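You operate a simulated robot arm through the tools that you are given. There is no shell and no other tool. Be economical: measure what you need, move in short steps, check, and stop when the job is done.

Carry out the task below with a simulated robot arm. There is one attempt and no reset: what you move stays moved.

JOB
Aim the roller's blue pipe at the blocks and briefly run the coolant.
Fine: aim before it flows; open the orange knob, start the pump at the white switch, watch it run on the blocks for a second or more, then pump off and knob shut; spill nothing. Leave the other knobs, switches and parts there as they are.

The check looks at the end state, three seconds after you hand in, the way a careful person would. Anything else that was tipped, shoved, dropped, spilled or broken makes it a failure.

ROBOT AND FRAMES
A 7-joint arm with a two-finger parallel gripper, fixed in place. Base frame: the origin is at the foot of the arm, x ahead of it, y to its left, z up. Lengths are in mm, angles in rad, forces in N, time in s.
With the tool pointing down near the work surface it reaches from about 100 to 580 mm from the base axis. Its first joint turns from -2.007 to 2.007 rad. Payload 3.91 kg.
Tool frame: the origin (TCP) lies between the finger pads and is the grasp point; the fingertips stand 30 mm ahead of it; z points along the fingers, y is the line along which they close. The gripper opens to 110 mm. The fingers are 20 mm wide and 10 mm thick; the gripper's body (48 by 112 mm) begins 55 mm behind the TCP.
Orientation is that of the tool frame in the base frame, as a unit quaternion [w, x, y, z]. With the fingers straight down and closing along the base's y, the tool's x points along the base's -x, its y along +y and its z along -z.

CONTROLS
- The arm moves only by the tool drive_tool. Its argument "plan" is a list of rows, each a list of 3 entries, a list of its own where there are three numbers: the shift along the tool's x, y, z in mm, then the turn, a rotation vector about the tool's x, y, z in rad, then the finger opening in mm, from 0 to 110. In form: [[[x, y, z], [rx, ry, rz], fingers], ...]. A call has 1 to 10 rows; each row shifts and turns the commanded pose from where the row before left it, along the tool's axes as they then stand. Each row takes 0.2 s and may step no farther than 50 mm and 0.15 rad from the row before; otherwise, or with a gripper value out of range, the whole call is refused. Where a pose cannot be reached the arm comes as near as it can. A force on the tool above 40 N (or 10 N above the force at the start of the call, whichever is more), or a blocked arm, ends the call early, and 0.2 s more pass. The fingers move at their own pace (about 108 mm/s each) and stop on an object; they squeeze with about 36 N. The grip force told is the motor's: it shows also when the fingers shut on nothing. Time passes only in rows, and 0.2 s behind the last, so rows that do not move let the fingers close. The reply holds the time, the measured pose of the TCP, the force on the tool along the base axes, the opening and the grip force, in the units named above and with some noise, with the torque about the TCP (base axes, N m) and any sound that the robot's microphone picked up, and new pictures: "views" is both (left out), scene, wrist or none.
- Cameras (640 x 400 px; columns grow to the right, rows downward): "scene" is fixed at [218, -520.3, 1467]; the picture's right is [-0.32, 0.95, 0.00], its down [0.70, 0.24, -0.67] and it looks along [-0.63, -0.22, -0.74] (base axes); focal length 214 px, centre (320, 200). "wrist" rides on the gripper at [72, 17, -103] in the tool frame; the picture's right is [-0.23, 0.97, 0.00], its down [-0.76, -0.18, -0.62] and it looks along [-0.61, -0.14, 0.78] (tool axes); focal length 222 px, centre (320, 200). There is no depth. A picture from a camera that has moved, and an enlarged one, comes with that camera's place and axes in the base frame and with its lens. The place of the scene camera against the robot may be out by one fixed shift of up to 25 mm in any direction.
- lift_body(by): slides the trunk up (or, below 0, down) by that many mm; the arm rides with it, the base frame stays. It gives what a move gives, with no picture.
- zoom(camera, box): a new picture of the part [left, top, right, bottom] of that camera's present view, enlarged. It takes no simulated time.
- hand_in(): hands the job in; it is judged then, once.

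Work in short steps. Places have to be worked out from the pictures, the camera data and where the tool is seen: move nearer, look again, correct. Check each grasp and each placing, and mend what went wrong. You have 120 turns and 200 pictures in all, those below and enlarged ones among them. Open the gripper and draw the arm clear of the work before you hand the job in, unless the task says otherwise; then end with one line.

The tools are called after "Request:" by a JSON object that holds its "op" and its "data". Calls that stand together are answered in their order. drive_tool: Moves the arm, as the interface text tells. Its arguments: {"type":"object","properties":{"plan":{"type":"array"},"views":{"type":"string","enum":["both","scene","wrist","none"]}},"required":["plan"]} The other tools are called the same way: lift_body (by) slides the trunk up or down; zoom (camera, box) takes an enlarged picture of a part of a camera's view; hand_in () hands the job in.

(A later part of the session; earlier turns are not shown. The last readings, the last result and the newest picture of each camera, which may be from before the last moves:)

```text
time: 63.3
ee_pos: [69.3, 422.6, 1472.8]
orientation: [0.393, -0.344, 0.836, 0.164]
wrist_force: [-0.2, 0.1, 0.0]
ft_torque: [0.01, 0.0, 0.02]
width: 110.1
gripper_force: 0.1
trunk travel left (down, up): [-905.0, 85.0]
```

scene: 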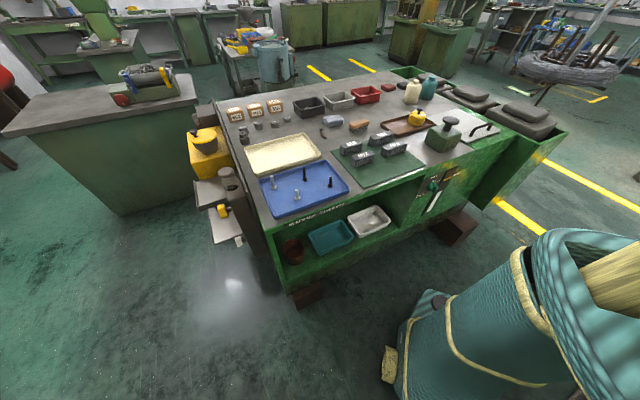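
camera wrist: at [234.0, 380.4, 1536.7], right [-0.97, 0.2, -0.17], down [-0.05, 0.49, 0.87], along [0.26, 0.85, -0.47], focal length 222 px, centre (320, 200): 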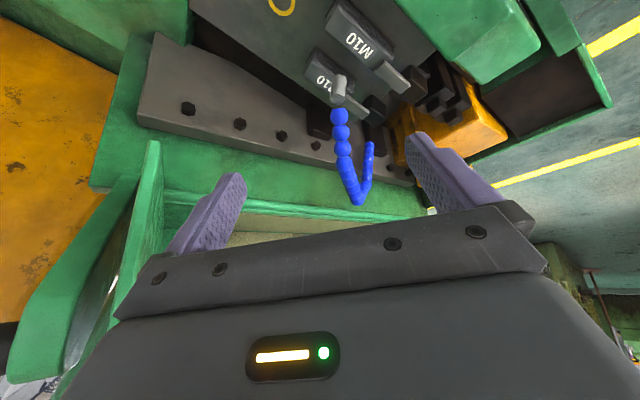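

Reached. I lower the trunk by 300 and look before going further.

Request:
{"op": "lift_body", "data": {"by": -300}}

Request:
{"op": "drive_tool", "data": {"plan": [[[0, 0, 0], [0, 0, 0], 110]], "views": "wrist"}}

```text
time: 66.3
ee_pos: [69.5, 423.0, 1173.5]
orientation: [0.394, -0.345, 0.836, 0.165]
wrist_force: [-0.2, -0.2, 0.3]
ft_torque: [0.03, -0.02, 0.03]
width: 109.8
gripper_force: 0.1
trunk travel left (down, up): [-605.0, 385.0]
```

```text
time: 66.7
ee_pos: [69.8, 423.4, 1172.8]
orientation: [0.394, -0.345, 0.836, 0.165]
wrist_force: [0.5, 0.6, -0.4]
ft_torque: [-0.03, 0.03, -0.01]
width: 109.9
gripper_force: 0.1
trunk travel left (down, up): [-605.0, 385.0]
camera wrist: at [-31.0, 346.2, 1183.4], right [-0.58, 0.79, 0.18], down [0.13, -0.13, 0.98], along [0.8, 0.6, -0.03], focal length 222 px, centre (320, 200)
```

wrist: 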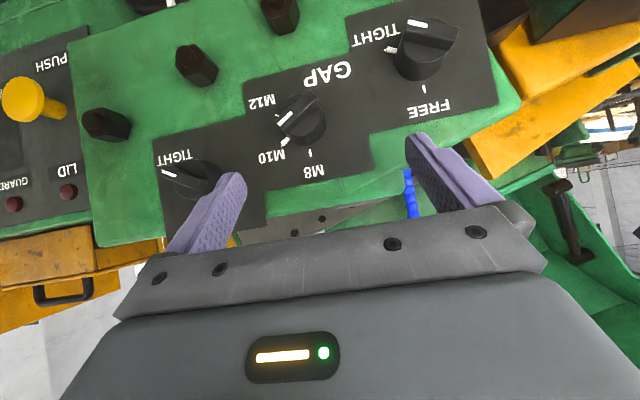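

The GAP dial box is in view; the orange knob should be below it. I lower another 200.

Request:
{"op": "lift_body", "data": {"by": -200}}

Request:
{"op": "drive_tool", "data": {"plan": [[[0, 0, 0], [0, 0, 0], 110]], "views": "wrist"}}

Request:
{"op": "zoom", "data": {"camera": "wrist", "box": [160, 0, 480, 200]}}

```text
time: 68.9
ee_pos: [69.3, 423.7, 972.6]
orientation: [0.392, -0.345, 0.837, 0.164]
wrist_force: [-0.1, -0.8, -0.5]
ft_torque: [0.01, -0.01, -0.01]
width: 110.1
gripper_force: 0.1
trunk travel left (down, up): [-405.0, 585.0]
```

```text
time: 69.3
ee_pos: [71.1, 423.8, 971.5]
orientation: [0.394, -0.344, 0.836, 0.165]
wrist_force: [-0.8, -0.3, 0.9]
ft_torque: [-0.03, 0.04, -0.01]
width: 110.2
gripper_force: 0.0
trunk travel left (down, up): [-405.0, 585.0]
camera wrist: at [-29.7, 346.1, 983.5], right [-0.58, 0.79, 0.18], down [0.13, -0.13, 0.98], along [0.8, 0.6, -0.03], focal length 222 px, centre (320, 200)
```

wrist: 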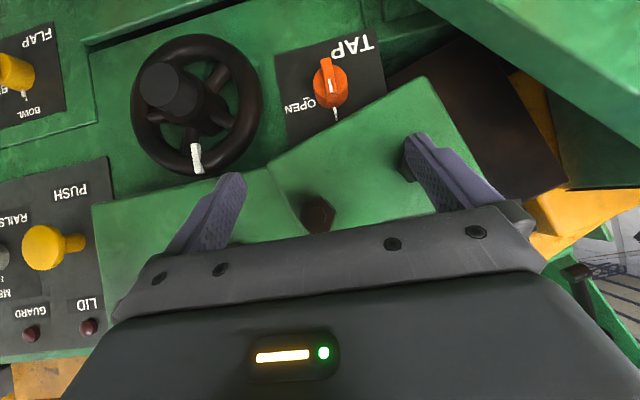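

```text
2.00 times, centred on (320, 100) of wrist
camera zoom: at [-29.7, 346.1, 983.5], right [-0.58, 0.79, 0.18], down [0.13, -0.13, 0.98], along [0.8, 0.6, -0.03], focal length 444 px, centre (320, 400)
```

zoom: 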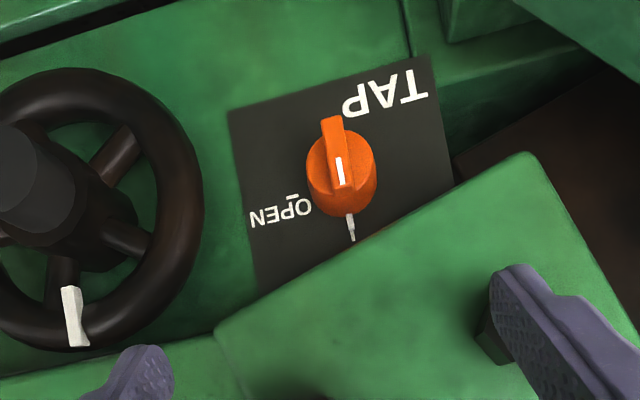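

The orange TAP knob is found: at about (145, 520, 845), pointer up (shut), OPEN to the right, i.e. a quarter-turn clockwise. I lower the trunk 125 to its height, move a bit forward, then turn the tool horizontal.

Request:
{"op": "lift_body", "data": {"by": -125}}

Request:
{"op": "drive_tool", "data": {"plan": [[[-16, 8, 19], [0, 0, 0], 80], [[-16, 8, 19], [0, 0, 0], 80], [[0, 0, 0], [0, -0.14, 0], 80], [[0, 0, 0], [0, -0.14, 0], 80], [[0, 0, 0], [0, -0.14, 0], 80], [[0, 0, 0], [0, -0.14, 0], 80], [[0, 0, 0], [0, -0.14, 0], 80]], "views": "wrist"}}

```text
time: 70.8
ee_pos: [69.3, 422.9, 848.8]
orientation: [0.394, -0.344, 0.837, 0.164]
wrist_force: [0.1, 0.3, 0.9]
ft_torque: [-0.02, 0.03, -0.01]
width: 109.9
gripper_force: 0.1
trunk travel left (down, up): [-280.0, 710.0]
```

```text
time: 72.4
ee_pos: [94.0, 470.7, 848.8]
orientation: [0.657, -0.267, 0.65, 0.273]
wrist_force: [0.0, 0.3, 0.0]
ft_torque: [0.0, 0.03, 0.0]
width: 80.1
gripper_force: 0.1
trunk travel left (down, up): [-280.0, 710.0]
camera wrist: at [9.3, 409.1, 775.6], right [-0.69, 0.69, 0.23], down [-0.32, -0.58, 0.75], along [0.65, 0.45, 0.62], focal length 222 px, centre (320, 200)
```

wrist: 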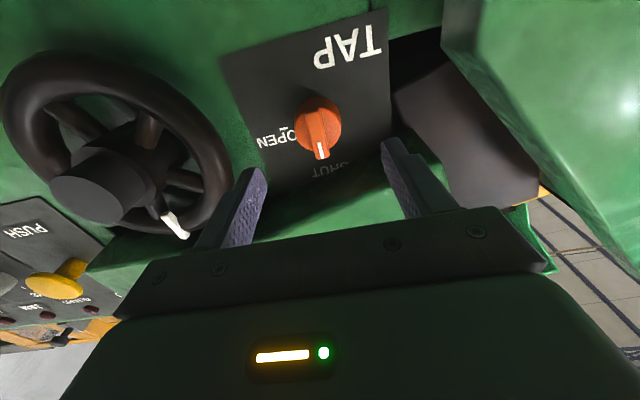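

Horizontal and aligned: the knob is straight ahead, ~70 mm from the TCP. I advance 30 mm with fingers at 60.

Request:
{"op": "drive_tool", "data": {"plan": [[[2, 0, 15], [0, 0, 0], 60], [[2, 0, 15], [0, 0, 0], 60]], "views": "wrist"}}

Request:
{"op": "zoom", "data": {"camera": "wrist", "box": [200, 60, 456, 220]}}

```text
time: 73.0
ee_pos: [113.6, 491.3, 844.5]
orientation: [0.656, -0.268, 0.65, 0.273]
wrist_force: [0.2, -0.2, 1.3]
ft_torque: [0.02, -0.01, 0.02]
width: 60.0
gripper_force: 0.0
trunk travel left (down, up): [-280.0, 710.0]
camera wrist: at [30.4, 430.2, 771.5], right [-0.69, 0.69, 0.23], down [-0.32, -0.57, 0.75], along [0.65, 0.45, 0.61], focal length 222 px, centre (320, 200)
```

wrist: 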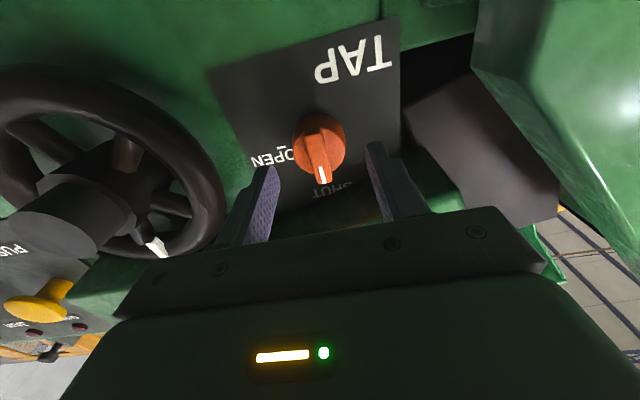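

```text
2.50 times, centred on (328, 140) of wrist
camera zoom: at [30.4, 430.2, 771.5], right [-0.69, 0.69, 0.23], down [-0.32, -0.57, 0.75], along [0.65, 0.45, 0.61], focal length 555 px, centre (300, 350)
```

zoom: 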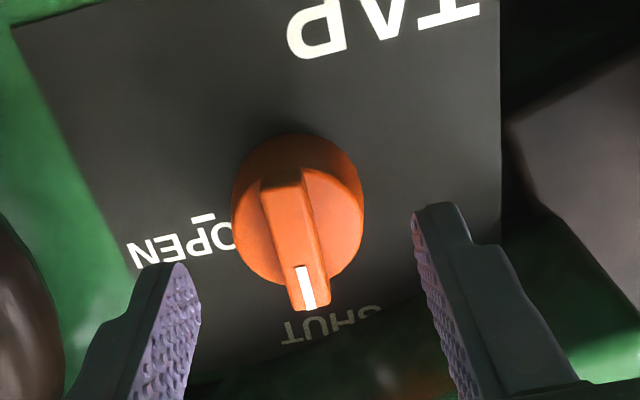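

The knob: ridge ~10 mm wide, SHUT at top, OPEN mark 90° clockwise. I advance 21 mm so the fingertips straddle the ridge, and close.

Request:
{"op": "drive_tool", "data": {"plan": [[[0, -1, 11], [0, 0, 0], 40], [[0, -1, 10], [0, 0, 0], 40], [[0, 0, 0], [0, 0, 0], 15], [[0, 0, 0], [0, 0, 0], 0], [[0, 0, 0], [0, 0, 0], 0]], "views": "wrist"}}

Request:
{"op": "zoom", "data": {"camera": "wrist", "box": [200, 60, 456, 220]}}

```text
time: 73.7
ee_pos: [126.1, 502.0, 844.2]
orientation: [0.655, -0.272, 0.65, 0.274]
wrist_force: [-11.6, -18.0, 0.3]
ft_torque: [-0.11, 0.1, -0.46]
width: 17.3
gripper_force: 1.8
trunk travel left (down, up): [-280.0, 710.0]
stopped in row 3: the force on the tool passed its limit at 44 N (the readings are from after the stop); the commanded pose is now the measured one
camera wrist: at [41.5, 440.3, 771.5], right [-0.69, 0.68, 0.23], down [-0.32, -0.57, 0.76], along [0.65, 0.45, 0.61], focal length 222 px, centre (320, 200)
```

wrist: 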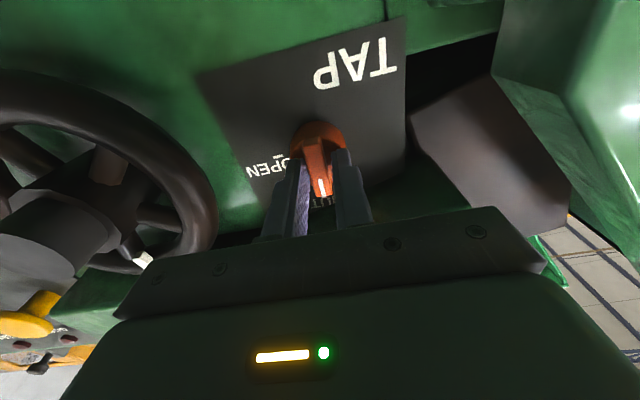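

```text
2.50 times, centred on (328, 140) of wrist
camera zoom: at [41.5, 440.3, 771.5], right [-0.69, 0.68, 0.23], down [-0.32, -0.57, 0.76], along [0.65, 0.45, 0.61], focal length 555 px, centre (300, 350)
```

zoom: 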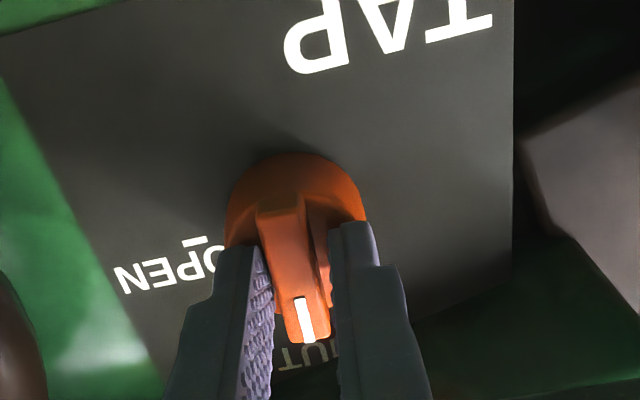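

The fingertips straddle the ridge and touched the knob's body. I back 3 mm and close.

Request:
{"op": "drive_tool", "data": {"plan": [[[0, 0, -3], [0, 0, 0], 10], [[0, 0, 0], [0, 0, 0], 0], [[0, 0, 0], [0, 0, 0], 0]], "views": "wrist"}}

Request:
{"op": "zoom", "data": {"camera": "wrist", "box": [200, 60, 456, 220]}}

```text
time: 74.5
ee_pos: [126.9, 501.8, 842.8]
orientation: [0.655, -0.27, 0.65, 0.274]
wrist_force: [1.4, -4.2, 2.7]
ft_torque: [0.1, -0.13, -0.21]
width: 11.7
gripper_force: 45.0
trunk travel left (down, up): [-280.0, 710.0]
camera wrist: at [42.0, 439.7, 771.4], right [-0.69, 0.68, 0.23], down [-0.32, -0.57, 0.76], along [0.65, 0.45, 0.61], focal length 222 px, centre (320, 200)
```

wrist: 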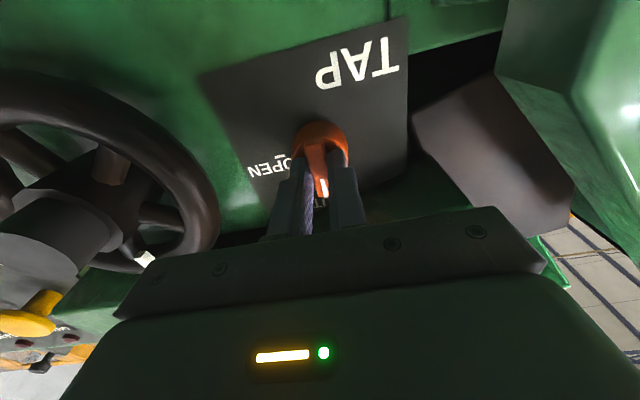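

```text
2.50 times, centred on (328, 140) of wrist
camera zoom: at [42.0, 439.7, 771.4], right [-0.69, 0.68, 0.23], down [-0.32, -0.57, 0.76], along [0.65, 0.45, 0.61], focal length 555 px, centre (300, 350)
```

zoom: 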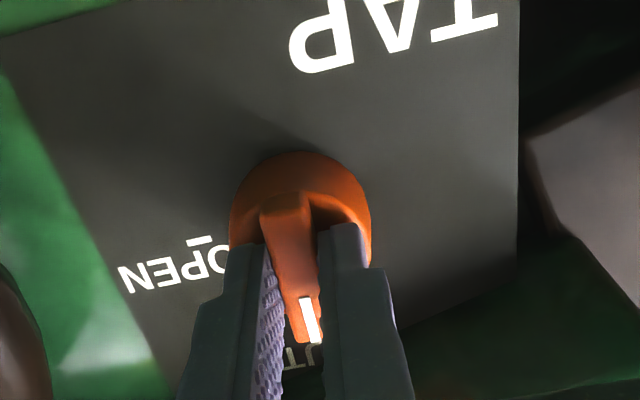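

Ridge gripped (11.7 mm, full force). I turn clockwise 0.75 rad first, with a tiny compensation for a ~5 mm axis offset.

Request:
{"op": "drive_tool", "data": {"plan": [[[0, -0.7, 0], [0, 0, 0.15], 0], [[0, -0.7, 0], [0, 0, 0.15], 0], [[0, -0.7, 0], [0, 0, 0.15], 0], [[0, -0.7, 0], [0, 0, 0.15], 0], [[0, -0.7, 0], [0, 0, 0.15], 0]], "views": "wrist"}}

```text
time: 75.6
ee_pos: [126.3, 502.3, 844.1]
orientation: [0.538, -0.057, 0.699, 0.469]
wrist_force: [-4.7, 0.0, 6.2]
ft_torque: [-0.85, 0.8, 0.33]
width: 11.9
gripper_force: 45.0
trunk travel left (down, up): [-280.0, 710.0]
stopped in row 5: the force on the tool passed its limit at 54 N (the readings are from after the stop); the commanded pose is now the measured one
camera wrist: at [14.3, 466.7, 794.6], right [-0.47, 0.44, 0.76], down [-0.02, -0.87, 0.5], along [0.88, 0.22, 0.42], focal length 222 px, centre (320, 200)
```

wrist: 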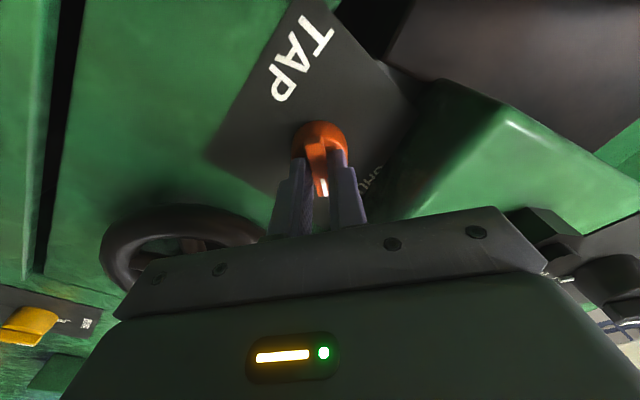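

The knob turned with the gripper about 0.6 rad, then the gripper's left corner met the box above. I release, back off, roll the tool back to about -0.4, and re-grip (on the knob's round body) for the rest.

Request:
{"op": "drive_tool", "data": {"plan": [[[0, 0, 0], [0, 0, -0.03], 20], [[0, 0, -14], [0, 0, 0], 50], [[0, 0, -16], [0, 0, 0], 60], [[0, 0, 0], [0, 0, -0.15], 60], [[0, 0, 0], [0, 0, -0.15], 60], [[0, 0, 0], [0, 0, -0.15], 60], [[0, 0, 0], [0, 0, -0.15], 60], [[0, 0, 0], [0, 0, -0.15], 60], [[0, 0, 0], [0, 0, -0.15], 60]], "views": "wrist"}}

Request:
{"op": "zoom", "data": {"camera": "wrist", "box": [200, 60, 456, 220]}}

```text
time: 77.6
ee_pos: [106.0, 479.2, 842.4]
orientation: [0.691, -0.364, 0.599, 0.175]
wrist_force: [0.9, -0.1, -0.1]
ft_torque: [0.0, 0.02, 0.02]
width: 60.1
gripper_force: 0.1
trunk travel left (down, up): [-280.0, 710.0]
camera wrist: at [38.6, 402.3, 767.5], right [-0.71, 0.7, -0.07], down [-0.48, -0.42, 0.77], along [0.51, 0.58, 0.63], focal length 222 px, centre (320, 200)
```

wrist: 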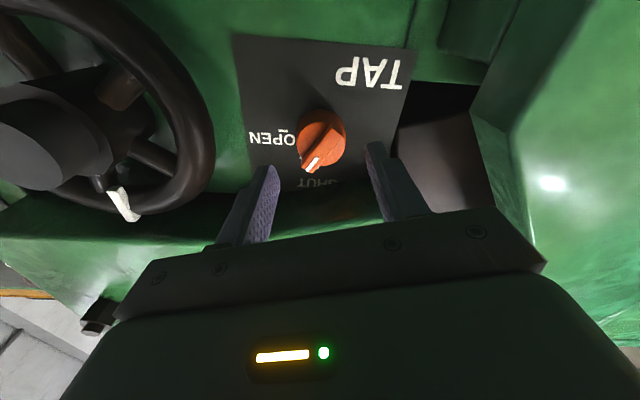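

```text
2.50 times, centred on (328, 140) of wrist
camera zoom: at [38.6, 402.3, 767.5], right [-0.71, 0.7, -0.07], down [-0.48, -0.42, 0.77], along [0.51, 0.58, 0.63], focal length 555 px, centre (300, 350)
```

zoom: 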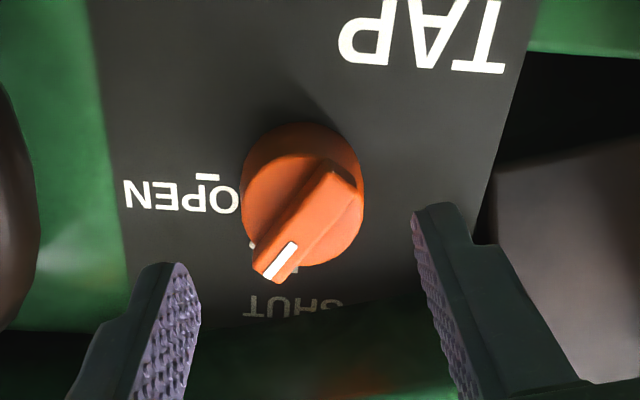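

Pointer at ~40° now. I roll one step further, then advance with fingers at 50 to grip the round body of the knob.

Request:
{"op": "drive_tool", "data": {"plan": [[[2, 0, 10], [0, 0, -0.15], 52], [[1, 0, 12], [0, 0, 0], 52], [[0, 0, 12], [0, 0, 0], 52], [[0, 0, 6], [0, 0, 0], 52]], "views": "wrist"}}

Request:
{"op": "zoom", "data": {"camera": "wrist", "box": [200, 60, 456, 220]}}

```text
time: 78.6
ee_pos: [135.0, 507.7, 840.7]
orientation: [0.702, -0.407, 0.571, 0.124]
wrist_force: [0.8, -0.1, -0.6]
ft_torque: [-0.02, 0.0, 0.03]
width: 52.0
gripper_force: 0.2
trunk travel left (down, up): [-280.0, 710.0]
camera wrist: at [75.8, 423.3, 766.6], right [-0.69, 0.69, -0.21], down [-0.56, -0.34, 0.75], along [0.45, 0.64, 0.62], focal length 222 px, centre (320, 200)
```

wrist: 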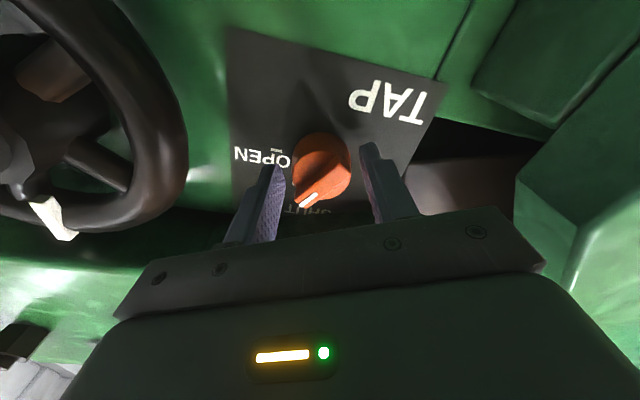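

```text
2.50 times, centred on (328, 140) of wrist
camera zoom: at [75.8, 423.3, 766.6], right [-0.69, 0.69, -0.21], down [-0.56, -0.34, 0.75], along [0.45, 0.64, 0.62], focal length 555 px, centre (300, 350)
```

zoom: 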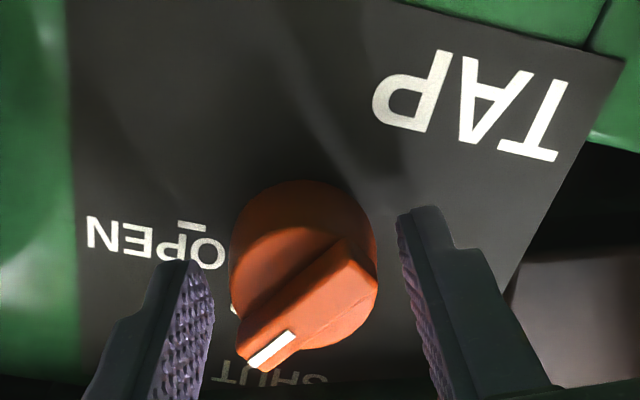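

Centered. Close on the body and turn clockwise in steps, watching the force.

Request:
{"op": "drive_tool", "data": {"plan": [[[0, 0, 0], [0, 0, 0], 30], [[0, 0, 0], [0, 0, 0], 15], [[0, 0, 0], [0, 0, 0], 10], [[0, 0, 0], [0, 0, 0.15], 10], [[0, 0, 0], [0, 0, 0.15], 10], [[0, 0, 0], [0, 0, 0.15], 10], [[0, 0, 0], [0, 0, 0.15], 10]], "views": "wrist"}}

Request:
{"op": "zoom", "data": {"camera": "wrist", "box": [200, 60, 456, 220]}}

```text
time: 80.2
ee_pos: [134.4, 511.0, 840.4]
orientation: [0.633, -0.222, 0.666, 0.328]
wrist_force: [-7.5, 18.2, -2.6]
ft_torque: [0.19, -0.32, -0.83]
width: 39.8
gripper_force: 45.1
trunk travel left (down, up): [-280.0, 710.0]
camera wrist: at [42.7, 455.4, 770.0], right [-0.67, 0.64, 0.38], down [-0.23, -0.66, 0.72], along [0.71, 0.39, 0.59], focal length 222 px, centre (320, 200)
```

wrist: 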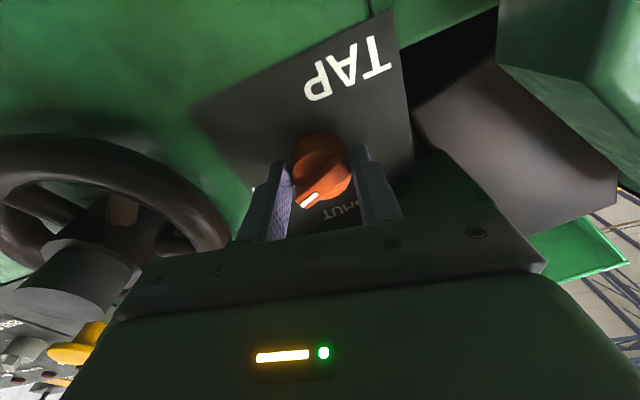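

```text
2.50 times, centred on (328, 140) of wrist
camera zoom: at [42.7, 455.4, 770.0], right [-0.67, 0.64, 0.38], down [-0.23, -0.66, 0.72], along [0.71, 0.39, 0.59], focal length 555 px, centre (300, 350)
```

zoom: 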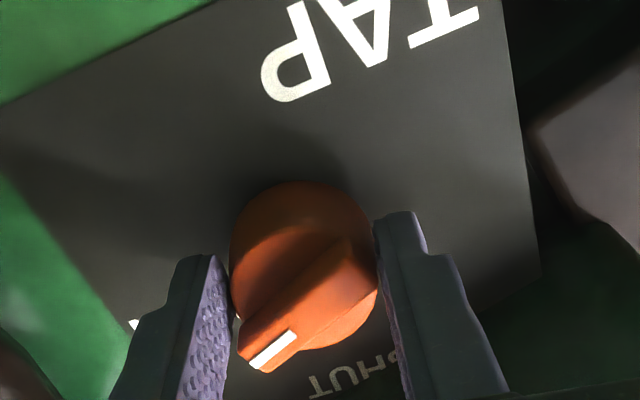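

The knob follows (pointer ~75°). I continue 0.3 rad.

Request:
{"op": "drive_tool", "data": {"plan": [[[0, 0, 0], [0, 0, 0.12], 10], [[0, 0, 0], [0, 0, 0.12], 10], [[0, 0, 0], [0, 0, 0.1], 10]], "views": "wrist"}}

Request:
{"op": "zoom", "data": {"camera": "wrist", "box": [200, 60, 456, 220]}}

```text
time: 81.1
ee_pos: [132.1, 509.4, 841.4]
orientation: [0.568, -0.107, 0.693, 0.431]
wrist_force: [-1.2, 19.1, -1.4]
ft_torque: [-0.64, 0.54, -0.06]
width: 40.0
gripper_force: 45.1
trunk travel left (down, up): [-280.0, 710.0]
stopped in row 3: the force on the tool passed its limit at 41 N (the readings are from after the stop); the commanded pose is now the measured one
camera wrist: at [26.4, 470.6, 783.8], right [-0.55, 0.51, 0.66], down [-0.07, -0.82, 0.58], along [0.84, 0.27, 0.48], focal length 222 px, centre (320, 200)
```

wrist: 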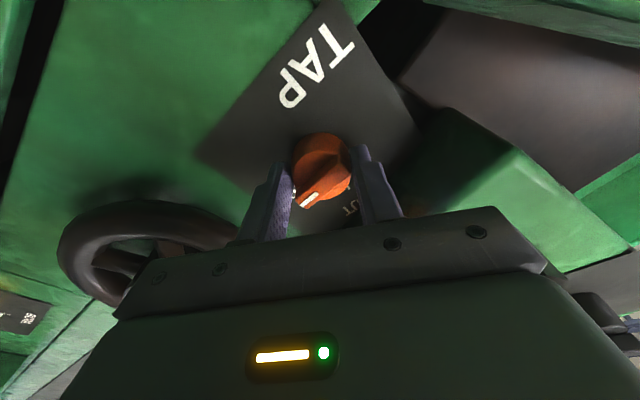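

```text
2.50 times, centred on (328, 140) of wrist
camera zoom: at [26.4, 470.6, 783.8], right [-0.55, 0.51, 0.66], down [-0.07, -0.82, 0.58], along [0.84, 0.27, 0.48], focal length 555 px, centre (300, 350)
```

zoom: 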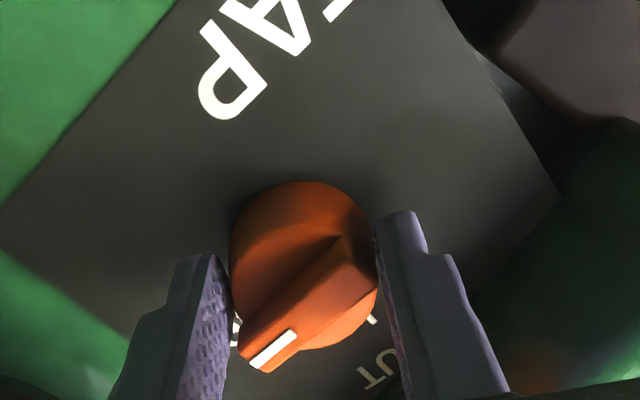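

Stopped at 41 N — either the knob's end stop or the box. I release, back off and look at the pointer.

Request:
{"op": "drive_tool", "data": {"plan": [[[0, 0, 0], [0, 0, 0], 54], [[0, 0, -20], [0, 0, 0], 56], [[0, 0, -20], [0, 0, 0], 60], [[0, 0, 0], [0, 0, -0.15], 60], [[0, 0, 0], [0, 0, -0.15], 60], [[0, 0, 0], [0, 0, -0.15], 60]], "views": "wrist"}}

Request:
{"op": "zoom", "data": {"camera": "wrist", "box": [200, 60, 456, 220]}}

```text
time: 82.5
ee_pos: [105.4, 479.5, 841.9]
orientation: [0.651, -0.259, 0.651, 0.292]
wrist_force: [0.7, 0.5, 0.2]
ft_torque: [0.03, -0.02, 0.0]
width: 59.9
gripper_force: 0.1
trunk travel left (down, up): [-280.0, 710.0]
camera wrist: at [20.8, 419.9, 768.5], right [-0.69, 0.67, 0.27], down [-0.29, -0.6, 0.74], along [0.66, 0.43, 0.61], focal length 222 px, centre (320, 200)
```

wrist: 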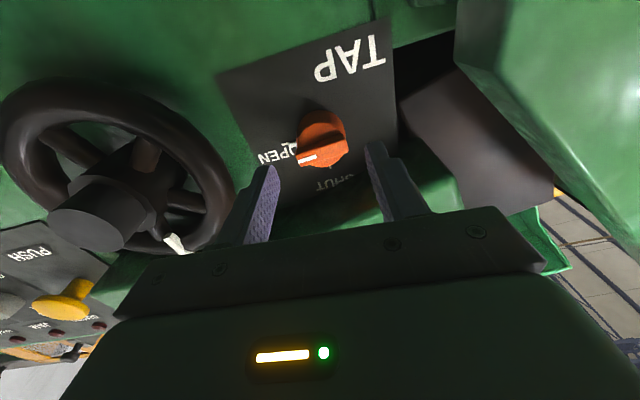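

```text
2.50 times, centred on (328, 140) of wrist
camera zoom: at [20.8, 419.9, 768.5], right [-0.69, 0.67, 0.27], down [-0.29, -0.6, 0.74], along [0.66, 0.43, 0.61], focal length 555 px, centre (300, 350)
```

zoom: 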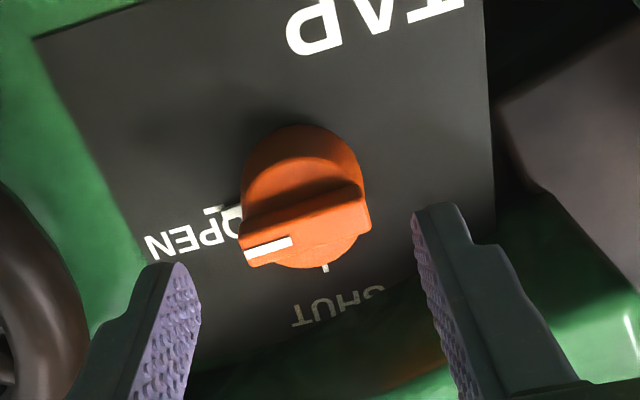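

The pointer is about 15° short of OPEN. I regrip once more with a fresh roll and finish the turn.

Request:
{"op": "drive_tool", "data": {"plan": [[[0, 0, 10], [0, 0, -0.15], 52], [[1, 0, 10], [0, 0, -0.15], 52], [[1, 0, 10], [0, 0, -0.1], 52], [[0, 0, 11], [0, 0, 0], 52], [[0, 0, 0], [0, 0, 0], 30], [[0, 0, 0], [0, 0, 0], 10], [[0, 0, 0], [0, 0, 0], 10]], "views": "none"}}

Request:
{"op": "drive_tool", "data": {"plan": [[[0, 0, 0], [0, 0, 0.1], 10], [[0, 0, 0], [0, 0, 0.1], 10], [[0, 0, 0], [0, 0, 0.1], 10]], "views": "wrist"}}

Request:
{"op": "zoom", "data": {"camera": "wrist", "box": [200, 60, 456, 220]}}

```text
time: 84.1
ee_pos: [137.2, 509.1, 840.4]
orientation: [0.697, -0.379, 0.588, 0.156]
wrist_force: [5.4, -9.9, 1.2]
ft_torque: [0.32, -0.24, -0.51]
width: 41.7
gripper_force: 45.1
trunk travel left (down, up): [-280.0, 710.0]
```

```text
time: 84.9
ee_pos: [136.1, 509.2, 838.4]
orientation: [0.665, -0.29, 0.638, 0.261]
wrist_force: [6.7, 1.4, 5.0]
ft_torque: [-0.19, -0.4, -0.31]
width: 40.5
gripper_force: 44.6
trunk travel left (down, up): [-280.0, 710.0]
camera wrist: at [54.8, 445.1, 765.2], right [-0.71, 0.68, 0.18], down [-0.35, -0.55, 0.76], along [0.62, 0.48, 0.63], focal length 222 px, centre (320, 200)
```

wrist: 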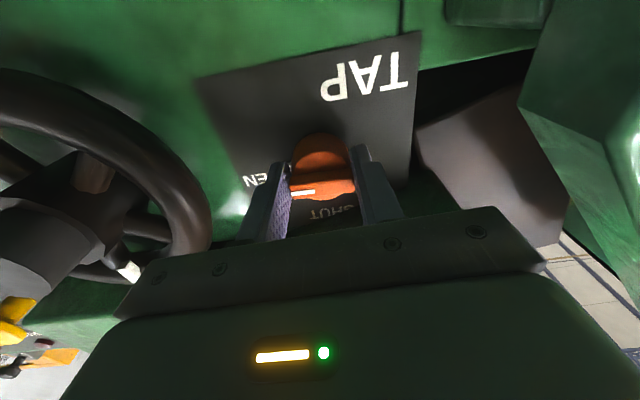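

```text
2.50 times, centred on (328, 140) of wrist
camera zoom: at [54.8, 445.1, 765.2], right [-0.71, 0.68, 0.18], down [-0.35, -0.55, 0.76], along [0.62, 0.48, 0.63], focal length 555 px, centre (300, 350)
```

zoom: 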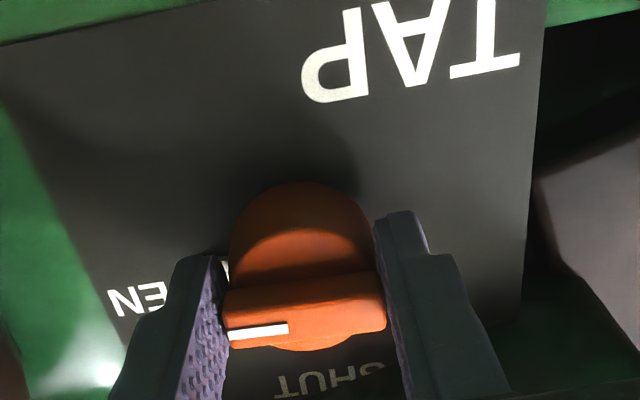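

The pointer now lines up with OPEN. I release and back out the way I came (tilting the tool down while retreating). The PUMP switch triangulates to about (757, -62, 971).

Request:
{"op": "drive_tool", "data": {"plan": [[[0, 0, 0], [0, 0, 0], 56], [[0, 0, -20], [0, 0, 0.03], 56], [[0, 0, -30], [0, 0, 0], 56], [[0, 0, 0], [0, 0.14, 0], 60], [[0, 0, 0], [0, 0.14, 0], 60], [[0, 0, 0], [0, 0.14, 0], 60], [[0, 0, 0], [0, 0.14, 0], 60], [[0, 0, 0], [0, 0.14, 0], 60], [[16, -8, -19], [0, 0, 0], 60], [[16, -8, -19], [0, 0, 0], 60]], "views": "wrist"}}

Request:
{"op": "zoom", "data": {"camera": "wrist", "box": [200, 0, 456, 160]}}

```text
time: 87.1
ee_pos: [77.1, 425.8, 838.3]
orientation: [0.4, -0.356, 0.83, 0.158]
wrist_force: [0.1, 0.0, 0.2]
ft_torque: [0.03, 0.03, 0.0]
width: 60.0
gripper_force: 0.2
trunk travel left (down, up): [-280.0, 710.0]
camera wrist: at [-22.7, 346.1, 846.9], right [-0.6, 0.79, 0.15], down [0.11, -0.11, 0.99], along [0.79, 0.61, -0.02], focal length 222 px, centre (320, 200)
```

wrist: 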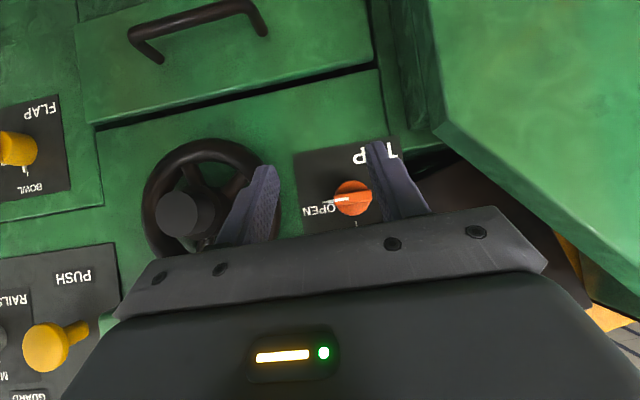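

```text
2.50 times, centred on (328, 80) of wrist
camera zoom: at [-22.7, 346.1, 846.9], right [-0.6, 0.79, 0.15], down [0.11, -0.11, 0.99], along [0.79, 0.61, -0.02], focal length 555 px, centre (300, 500)
```

zoom: 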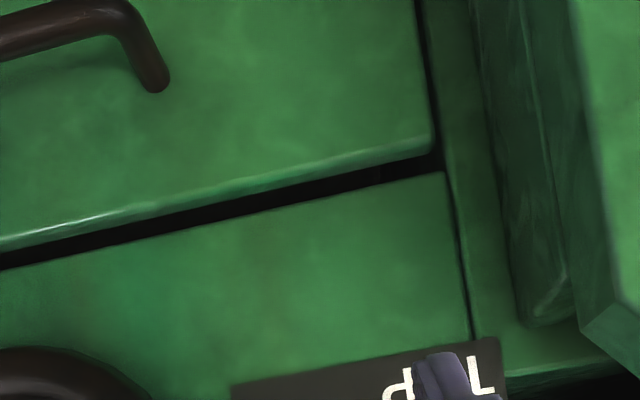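

The pointer is on OPEN. I raise the trunk and move along to the right, clear of the face.

Request:
{"op": "lift_body", "data": {"by": 370}}

Request:
{"op": "drive_tool", "data": {"plan": [[[0, -45, 0], [0, 0, 0], 60], [[0, -45, 0], [0, 0, 0], 60], [[0, -45, 0], [0, 0, 0], 60], [[0, -45, 0], [0, 0, 0], 60], [[0, -45, 0], [0, 0, 0], 60], [[0, -45, 0], [0, 0, 0], 60], [[0, -45, 0], [0, 0, 0], 60], [[0, -45, 0], [0, 0, 0], 60], [[0, -45, 0], [0, 0, 0], 60], [[0, -45, 0], [0, 0, 0], 60]], "views": "wrist"}}

```text
time: 90.7
ee_pos: [77.8, 425.7, 1207.2]
orientation: [0.401, -0.355, 0.83, 0.157]
wrist_force: [1.1, 0.0, 0.6]
ft_torque: [-0.05, -0.02, 0.04]
width: 60.0
gripper_force: 0.1
trunk travel left (down, up): [-650.0, 340.0]
```

```text
time: 92.9
ee_pos: [406.8, 164.9, 1185.8]
orientation: [0.4, -0.354, 0.83, 0.159]
wrist_force: [-0.8, -0.4, 0.7]
ft_torque: [-0.02, -0.01, 0.03]
width: 60.0
gripper_force: 0.1
out of reach, approached as far as the arm can: row 4, 5, 6, 7
trunk travel left (down, up): [-650.0, 340.0]
camera wrist: at [306.6, 86.8, 1194.3], right [-0.6, 0.79, 0.16], down [0.11, -0.11, 0.99], along [0.79, 0.61, -0.02], focal length 222 px, centre (320, 200)
```

wrist: 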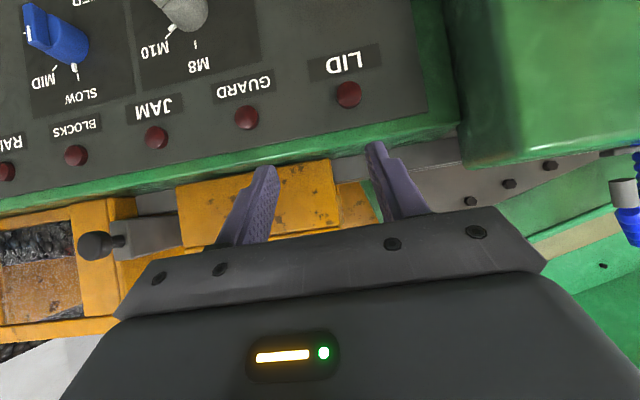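

Now further right (350 mm), then yaw to 0.5 and pitch to near-horizontal, still at z≈1185 in free air.

Request:
{"op": "drive_tool", "data": {"plan": [[[2, -44, -2], [0, 0, 0], 30], [[2, -44, -2], [0, 0, 0], 30], [[2, -44, -2], [0, 0, 0], 0], [[2, -44, -2], [0, 0, 0], 0], [[2, -44, -2], [0, 0, 0], 0], [[2, -44, -2], [0, 0, 0], 0], [[2, -44, -2], [0, 0, 0], 0], [[2, -44, -2], [0, 0, 0], 0], [[0, 0, 0], [0.11, 0, 0.09], 0], [[0, 0, 0], [0.11, 0, 0.09], 0]], "views": "wrist"}}

```text
time: 95.1
ee_pos: [548.0, -81.6, 1222.2]
orientation: [0.422, -0.232, 0.87, 0.101]
wrist_force: [-0.1, 1.4, -0.1]
ft_torque: [-0.03, 0.0, -0.03]
width: 0.1
gripper_force: 36.5
out of reach, approached as far as the arm can: row 5, 6, 7, 8
trunk travel left (down, up): [-650.0, 340.0]
camera wrist: at [430.8, -128.8, 1229.5], right [-0.35, 0.92, 0.16], down [0.07, -0.14, 0.99], along [0.93, 0.36, -0.01], focal length 222 px, centre (320, 200)
```

wrist: 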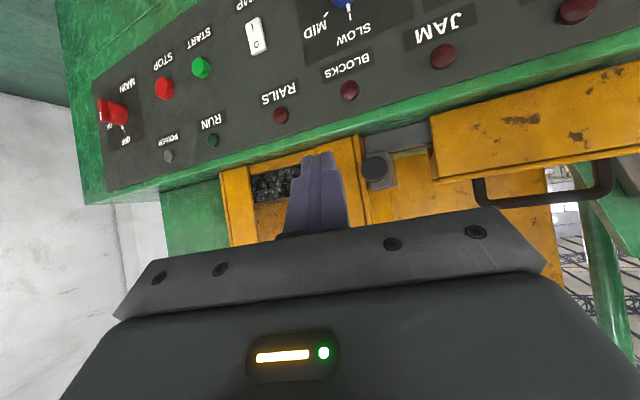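

The panel is in view (switch ray agrees: ≈(757,-61,967)). I pitch to horizontal and lower 240.

Request:
{"op": "drive_tool", "data": {"plan": [[[0, 0, 0], [0, -0.15, 0], 0], [[0, 0, 0], [0, -0.15, 0], 0], [[0, 0, 0], [0, -0.15, 0], 0], [[0, 0, 0], [0, -0.13, 0], 0]], "views": "none"}}

Request:
{"op": "lift_body", "data": {"by": -250}}

Request:
{"op": "drive_tool", "data": {"plan": [[[0, 0, 0], [0, 0, 0], 0]], "views": "wrist"}}

```text
time: 96.1
ee_pos: [547.8, -82.1, 1221.6]
orientation: [0.653, -0.194, 0.714, 0.163]
wrist_force: [-0.3, -0.4, 0.7]
ft_torque: [0.01, -0.03, 0.02]
width: 0.2
gripper_force: 35.4
trunk travel left (down, up): [-650.0, 340.0]
```

```text
time: 98.7
ee_pos: [547.9, -82.0, 970.7]
orientation: [0.653, -0.195, 0.714, 0.163]
wrist_force: [-0.2, 0.4, -0.4]
ft_torque: [-0.02, 0.02, 0.0]
width: 0.0
gripper_force: 36.4
trunk travel left (down, up): [-400.0, 590.0]
```

```text
time: 99.1
ee_pos: [549.1, -81.1, 969.3]
orientation: [0.652, -0.195, 0.714, 0.162]
wrist_force: [0.1, 0.1, -0.2]
ft_torque: [0.02, 0.0, -0.01]
width: 0.0
gripper_force: 36.3
trunk travel left (down, up): [-400.0, 590.0]
camera wrist: at [445.4, -122.3, 908.9], right [-0.46, 0.86, 0.21], down [-0.4, -0.41, 0.82], along [0.79, 0.3, 0.53], focal length 222 px, centre (320, 200)
```

wrist: 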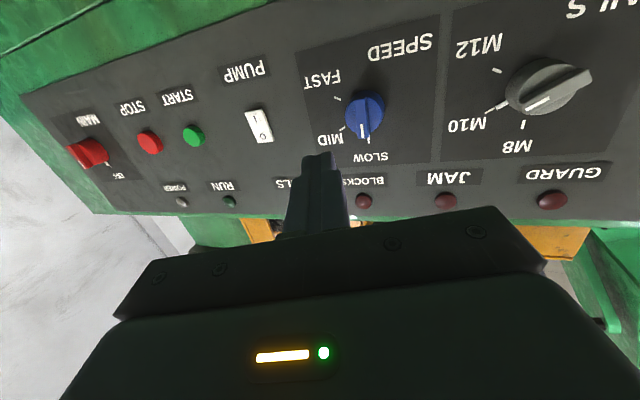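

Very clear: PUMP rocker with "I" end at about (757,-62,953) and "O" end at (757,-62,983). I line up on the "I" end, stopping ~40 mm short.

Request:
{"op": "drive_tool", "data": {"plan": [[[0, -30, 25], [0, 0, 0], 0], [[0, -30, 25], [0, 0, 0], 0], [[0, -25, 25], [0, 0, 0], 0], [[0, 0, 25], [0, 0, 0], 0], [[0, 0, 20], [0, 0, 0], 0]], "views": "wrist"}}

Request:
{"op": "zoom", "data": {"camera": "wrist", "box": [200, 60, 456, 220]}}

```text
time: 100.3
ee_pos: [593.8, -71.3, 1015.9]
orientation: [0.652, -0.195, 0.714, 0.163]
wrist_force: [0.9, -0.1, 0.2]
ft_torque: [0.0, 0.01, -0.04]
width: 0.0
gripper_force: 36.0
out of reach, approached as far as the arm can: row 1, 2, 3, 4, 5
trunk travel left (down, up): [-400.0, 590.0]
camera wrist: at [490.8, -111.9, 954.2], right [-0.46, 0.86, 0.21], down [-0.4, -0.41, 0.82], along [0.79, 0.3, 0.53], focal length 222 px, centre (320, 200)
```

wrist: 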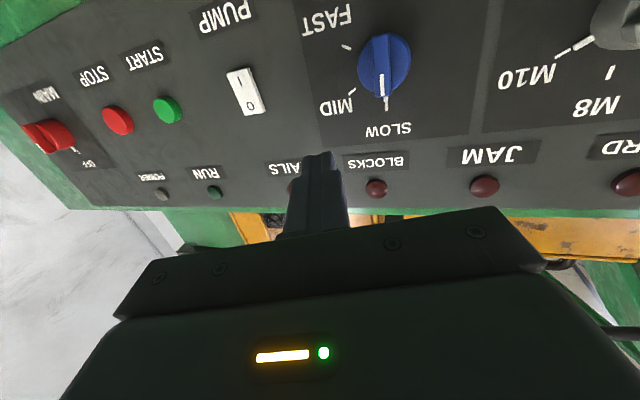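

```text
2.50 times, centred on (328, 140) of wrist
camera zoom: at [490.8, -111.9, 954.2], right [-0.46, 0.86, 0.21], down [-0.4, -0.41, 0.82], along [0.79, 0.3, 0.53], focal length 555 px, centre (300, 350)
```

zoom: 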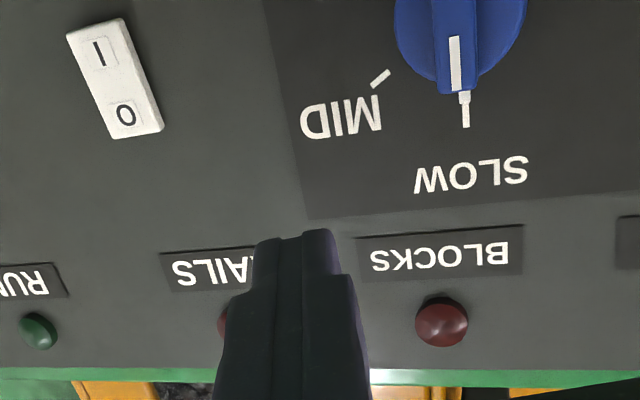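

That was out of reach at this shoulder height. At the nozzle the arm reached far when working ~100 mm lower relative to the trunk, so I raise the trunk 95 and bring the tool down and forward.

Request:
{"op": "lift_body", "data": {"by": 95}}

Request:
{"op": "drive_tool", "data": {"plan": [[[29.4, -13.2, 0], [0, 0, 0], 0], [[29.4, -13.2, 10], [0, 0, 0], 0], [[29.4, -13.2, 20], [0, 0, 0], 0], [[29.4, -13.2, 25], [0, 0, 0], 0], [[29.4, -13.2, 30], [0, 0, 0], 0]], "views": "wrist"}}

```text
time: 101.6
ee_pos: [593.9, -71.8, 1110.8]
orientation: [0.652, -0.195, 0.714, 0.163]
wrist_force: [0.6, 0.5, 0.4]
ft_torque: [0.0, 0.03, 0.02]
width: 0.0
gripper_force: 35.8
trunk travel left (down, up): [-495.0, 495.0]
```

```text
time: 102.8
ee_pos: [558.8, -74.2, 1057.4]
orientation: [0.652, -0.195, 0.714, 0.163]
wrist_force: [0.4, 0.0, 0.4]
ft_torque: [-0.02, 0.02, 0.02]
width: 0.0
gripper_force: 36.0
out of reach, approached as far as the arm can: row 1, 2, 3, 4, 5
trunk travel left (down, up): [-495.0, 495.0]
camera wrist: at [455.9, -114.4, 996.3], right [-0.46, 0.86, 0.21], down [-0.4, -0.41, 0.82], along [0.79, 0.3, 0.53], focal length 222 px, centre (320, 200)
```

wrist: 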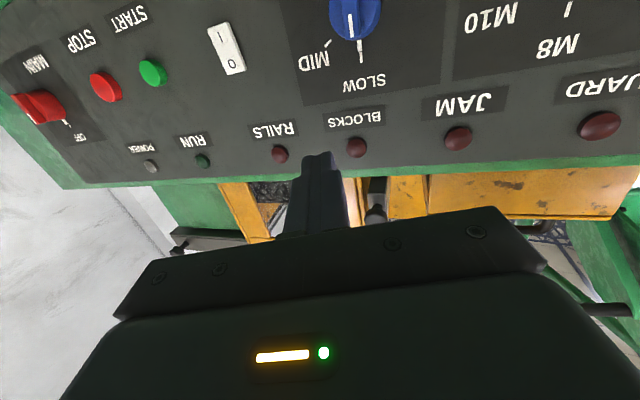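

The limit seems to be the wrist yaw relative to the reach direction. I yaw back to ~0.16 (more radial) and approach again.

Request:
{"op": "drive_tool", "data": {"plan": [[[0, 0, 0], [0.116, 0.003, 0.011], 0], [[0, 0, 0], [0.116, 0.003, 0.011], 0], [[0, 0, 0], [0.116, 0.003, 0.011], 0], [[21, -4.5, 20], [0, 0, 0], 0], [[21, -4.5, 30], [0, 0, 0], 0], [[21, -4.5, 35], [0, 0, 0], 0], [[21, -4.5, 35], [0, 0, 0], 0]], "views": "wrist"}}

Request:
{"op": "zoom", "data": {"camera": "wrist", "box": [200, 60, 456, 220]}}

```text
time: 104.4
ee_pos: [579.9, -94.0, 1049.3]
orientation: [0.671, -0.068, 0.737, 0.048]
wrist_force: [-1.1, 0.7, 0.2]
ft_torque: [0.01, 0.01, -0.02]
width: 0.2
gripper_force: 35.9
out of reach, approached as far as the arm can: row 4, 5, 6, 7
trunk travel left (down, up): [-495.0, 495.0]
camera wrist: at [469.6, -97.8, 987.2], right [-0.14, 0.97, 0.21], down [-0.51, -0.25, 0.82], along [0.85, 0.01, 0.53], focal length 222 px, centre (320, 200)
```

wrist: 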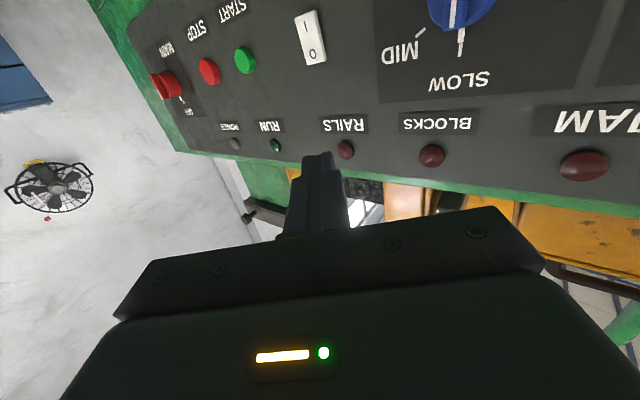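

```text
2.50 times, centred on (328, 140) of wrist
camera zoom: at [469.6, -97.8, 987.2], right [-0.14, 0.97, 0.21], down [-0.51, -0.25, 0.82], along [0.85, 0.01, 0.53], focal length 555 px, centre (300, 350)
```

zoom: 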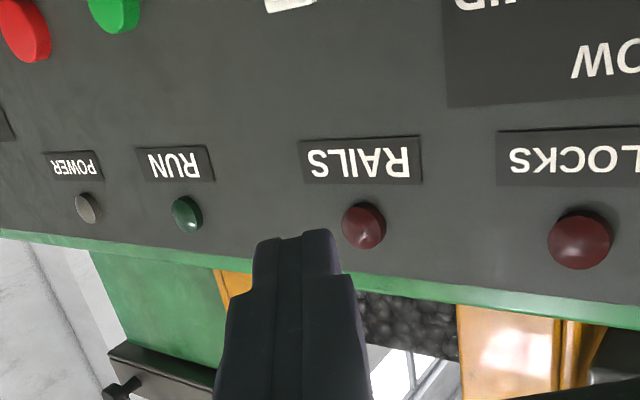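

Still blocked — likely the wrist can't bend level that low. At the nozzle a 20–27° downward pitch reached far, so I pitch down 0.35 and approach that way.

Request:
{"op": "drive_tool", "data": {"plan": [[[0, 0, 0], [0, 0.12, 0], 0], [[0, 0, 0], [0, 0.12, 0], 0], [[0, 0, 0], [0, 0.11, 0], 0], [[3, 1, 31], [0, 0, 0], 0], [[3, 1, 31], [0, 0, 0], 0], [[3, 1, 31], [0, 0, 0], 0], [[3, 0, 31], [0, 0, 0], 0]], "views": "wrist"}}

Request:
{"op": "zoom", "data": {"camera": "wrist", "box": [200, 60, 456, 220]}}

```text
time: 106.0
ee_pos: [600.1, -85.1, 1034.5]
orientation: [0.533, -0.074, 0.842, 0.034]
wrist_force: [0.0, -0.6, -0.1]
ft_torque: [0.0, -0.04, -0.01]
width: 0.1
gripper_force: 36.0
out of reach, approached as far as the arm can: row 4, 5, 6, 7
trunk travel left (down, up): [-495.0, 495.0]
camera wrist: at [474.7, -89.8, 1014.3], right [-0.06, 0.98, 0.18], down [-0.2, -0.19, 0.96], along [0.98, 0.02, 0.21], focal length 222 px, centre (320, 200)
```

wrist: 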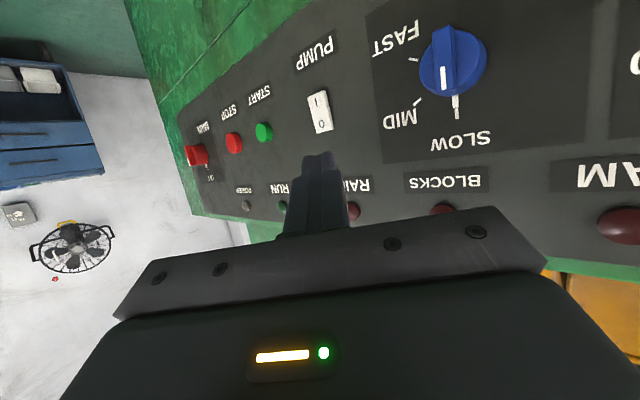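

```text
2.50 times, centred on (328, 140) of wrist
camera zoom: at [474.7, -89.8, 1014.3], right [-0.06, 0.98, 0.18], down [-0.2, -0.19, 0.96], along [0.98, 0.02, 0.21], focal length 555 px, centre (300, 350)
```

zoom: 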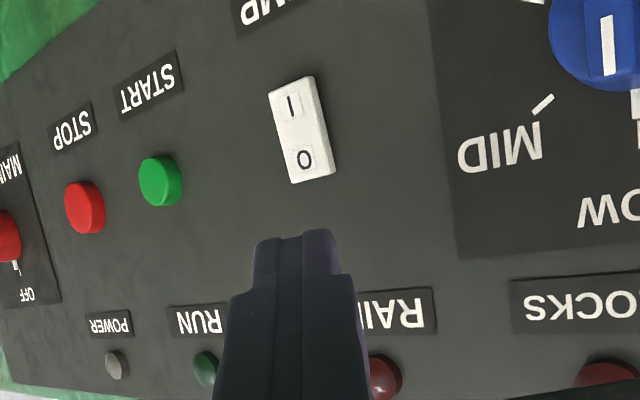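

I try a different route in case the arm's posture is stuck: retract, get down to the switch height first, then extend.

Request:
{"op": "drive_tool", "data": {"plan": [[[0, 0, -40], [0, 0, 0], 0], [[0, 0, -40], [0, 0, 0], 0], [[0, 0, -40], [0, 0, 0], 0], [[40, 0, 0], [0, 0, 0], 0], [[40, 0, 0], [0, 0, 0], 0], [[40, 0, 0], [0, 0, 0], 0]], "views": "none"}}

Request:
{"op": "drive_tool", "data": {"plan": [[[0, 0, 40], [0, 0, 0], 0], [[0, 0, 40], [0, 0, 0], 0], [[0, 0, 40], [0, 0, 0], 0], [[0, 0, 40], [0, 0, 0], 0]], "views": "none"}}

```text
time: 107.4
ee_pos: [442.4, -109.8, 978.3]
orientation: [0.533, -0.076, 0.842, 0.035]
wrist_force: [-0.2, 0.9, -0.5]
ft_torque: [0.01, -0.01, -0.01]
width: 0.0
gripper_force: 36.1
trunk travel left (down, up): [-495.0, 495.0]
```

```text
time: 108.4
ee_pos: [585.5, -88.3, 907.9]
orientation: [0.531, -0.076, 0.843, 0.035]
wrist_force: [0.5, -0.3, 0.3]
ft_torque: [0.02, -0.01, -0.01]
width: 0.0
gripper_force: 35.7
trunk travel left (down, up): [-495.0, 495.0]
```

That route works (pose reached at rel. lower height). I raise the trunk 80 and extend toward the switch.

Request:
{"op": "lift_body", "data": {"by": 80}}

Request:
{"op": "drive_tool", "data": {"plan": [[[-14, 0, 30], [0, 0, 0], 0], [[-14, -1, 30], [0, 0, 0], 0], [[-13, -1, 30], [0, 0, 0], 0]], "views": "wrist"}}

Request:
{"op": "zoom", "data": {"camera": "wrist", "box": [200, 60, 456, 220]}}

```text
time: 109.5
ee_pos: [585.0, -89.9, 988.2]
orientation: [0.532, -0.076, 0.843, 0.035]
wrist_force: [1.0, -0.2, -0.2]
ft_torque: [0.03, 0.03, 0.02]
width: 0.1
gripper_force: 36.3
trunk travel left (down, up): [-575.0, 415.0]
```

```text
time: 110.3
ee_pos: [683.3, -75.3, 985.3]
orientation: [0.531, -0.074, 0.843, 0.034]
wrist_force: [0.0, 0.6, -0.1]
ft_torque: [-0.01, 0.0, -0.02]
width: 0.0
gripper_force: 35.8
trunk travel left (down, up): [-575.0, 415.0]
camera wrist: at [557.2, -78.7, 965.1], right [-0.06, 0.98, 0.18], down [-0.2, -0.19, 0.96], along [0.98, 0.02, 0.21], focal length 222 px, centre (320, 200)
```

wrist: 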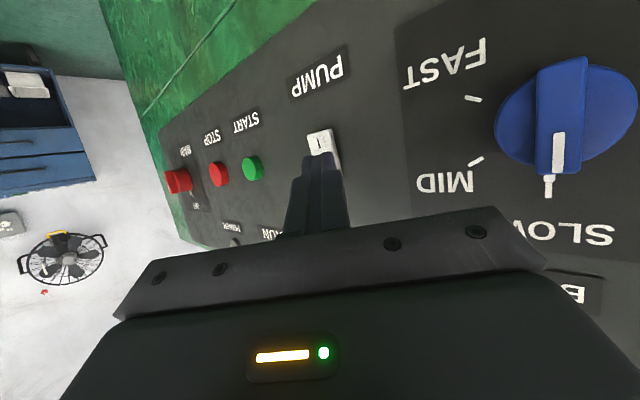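

```text
2.50 times, centred on (328, 140) of wrist
camera zoom: at [557.2, -78.7, 965.1], right [-0.06, 0.98, 0.18], down [-0.2, -0.19, 0.96], along [0.98, 0.02, 0.21], focal length 555 px, centre (300, 350)
```

zoom: 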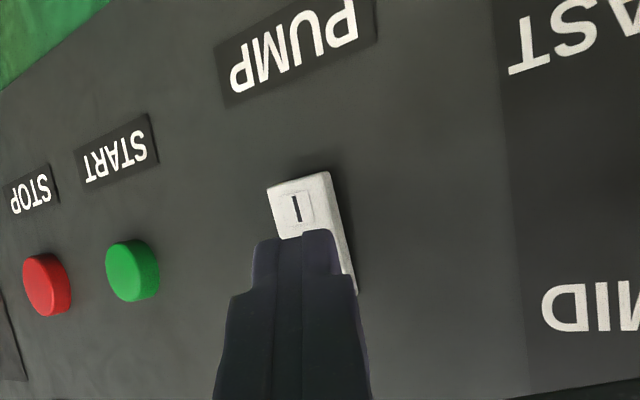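

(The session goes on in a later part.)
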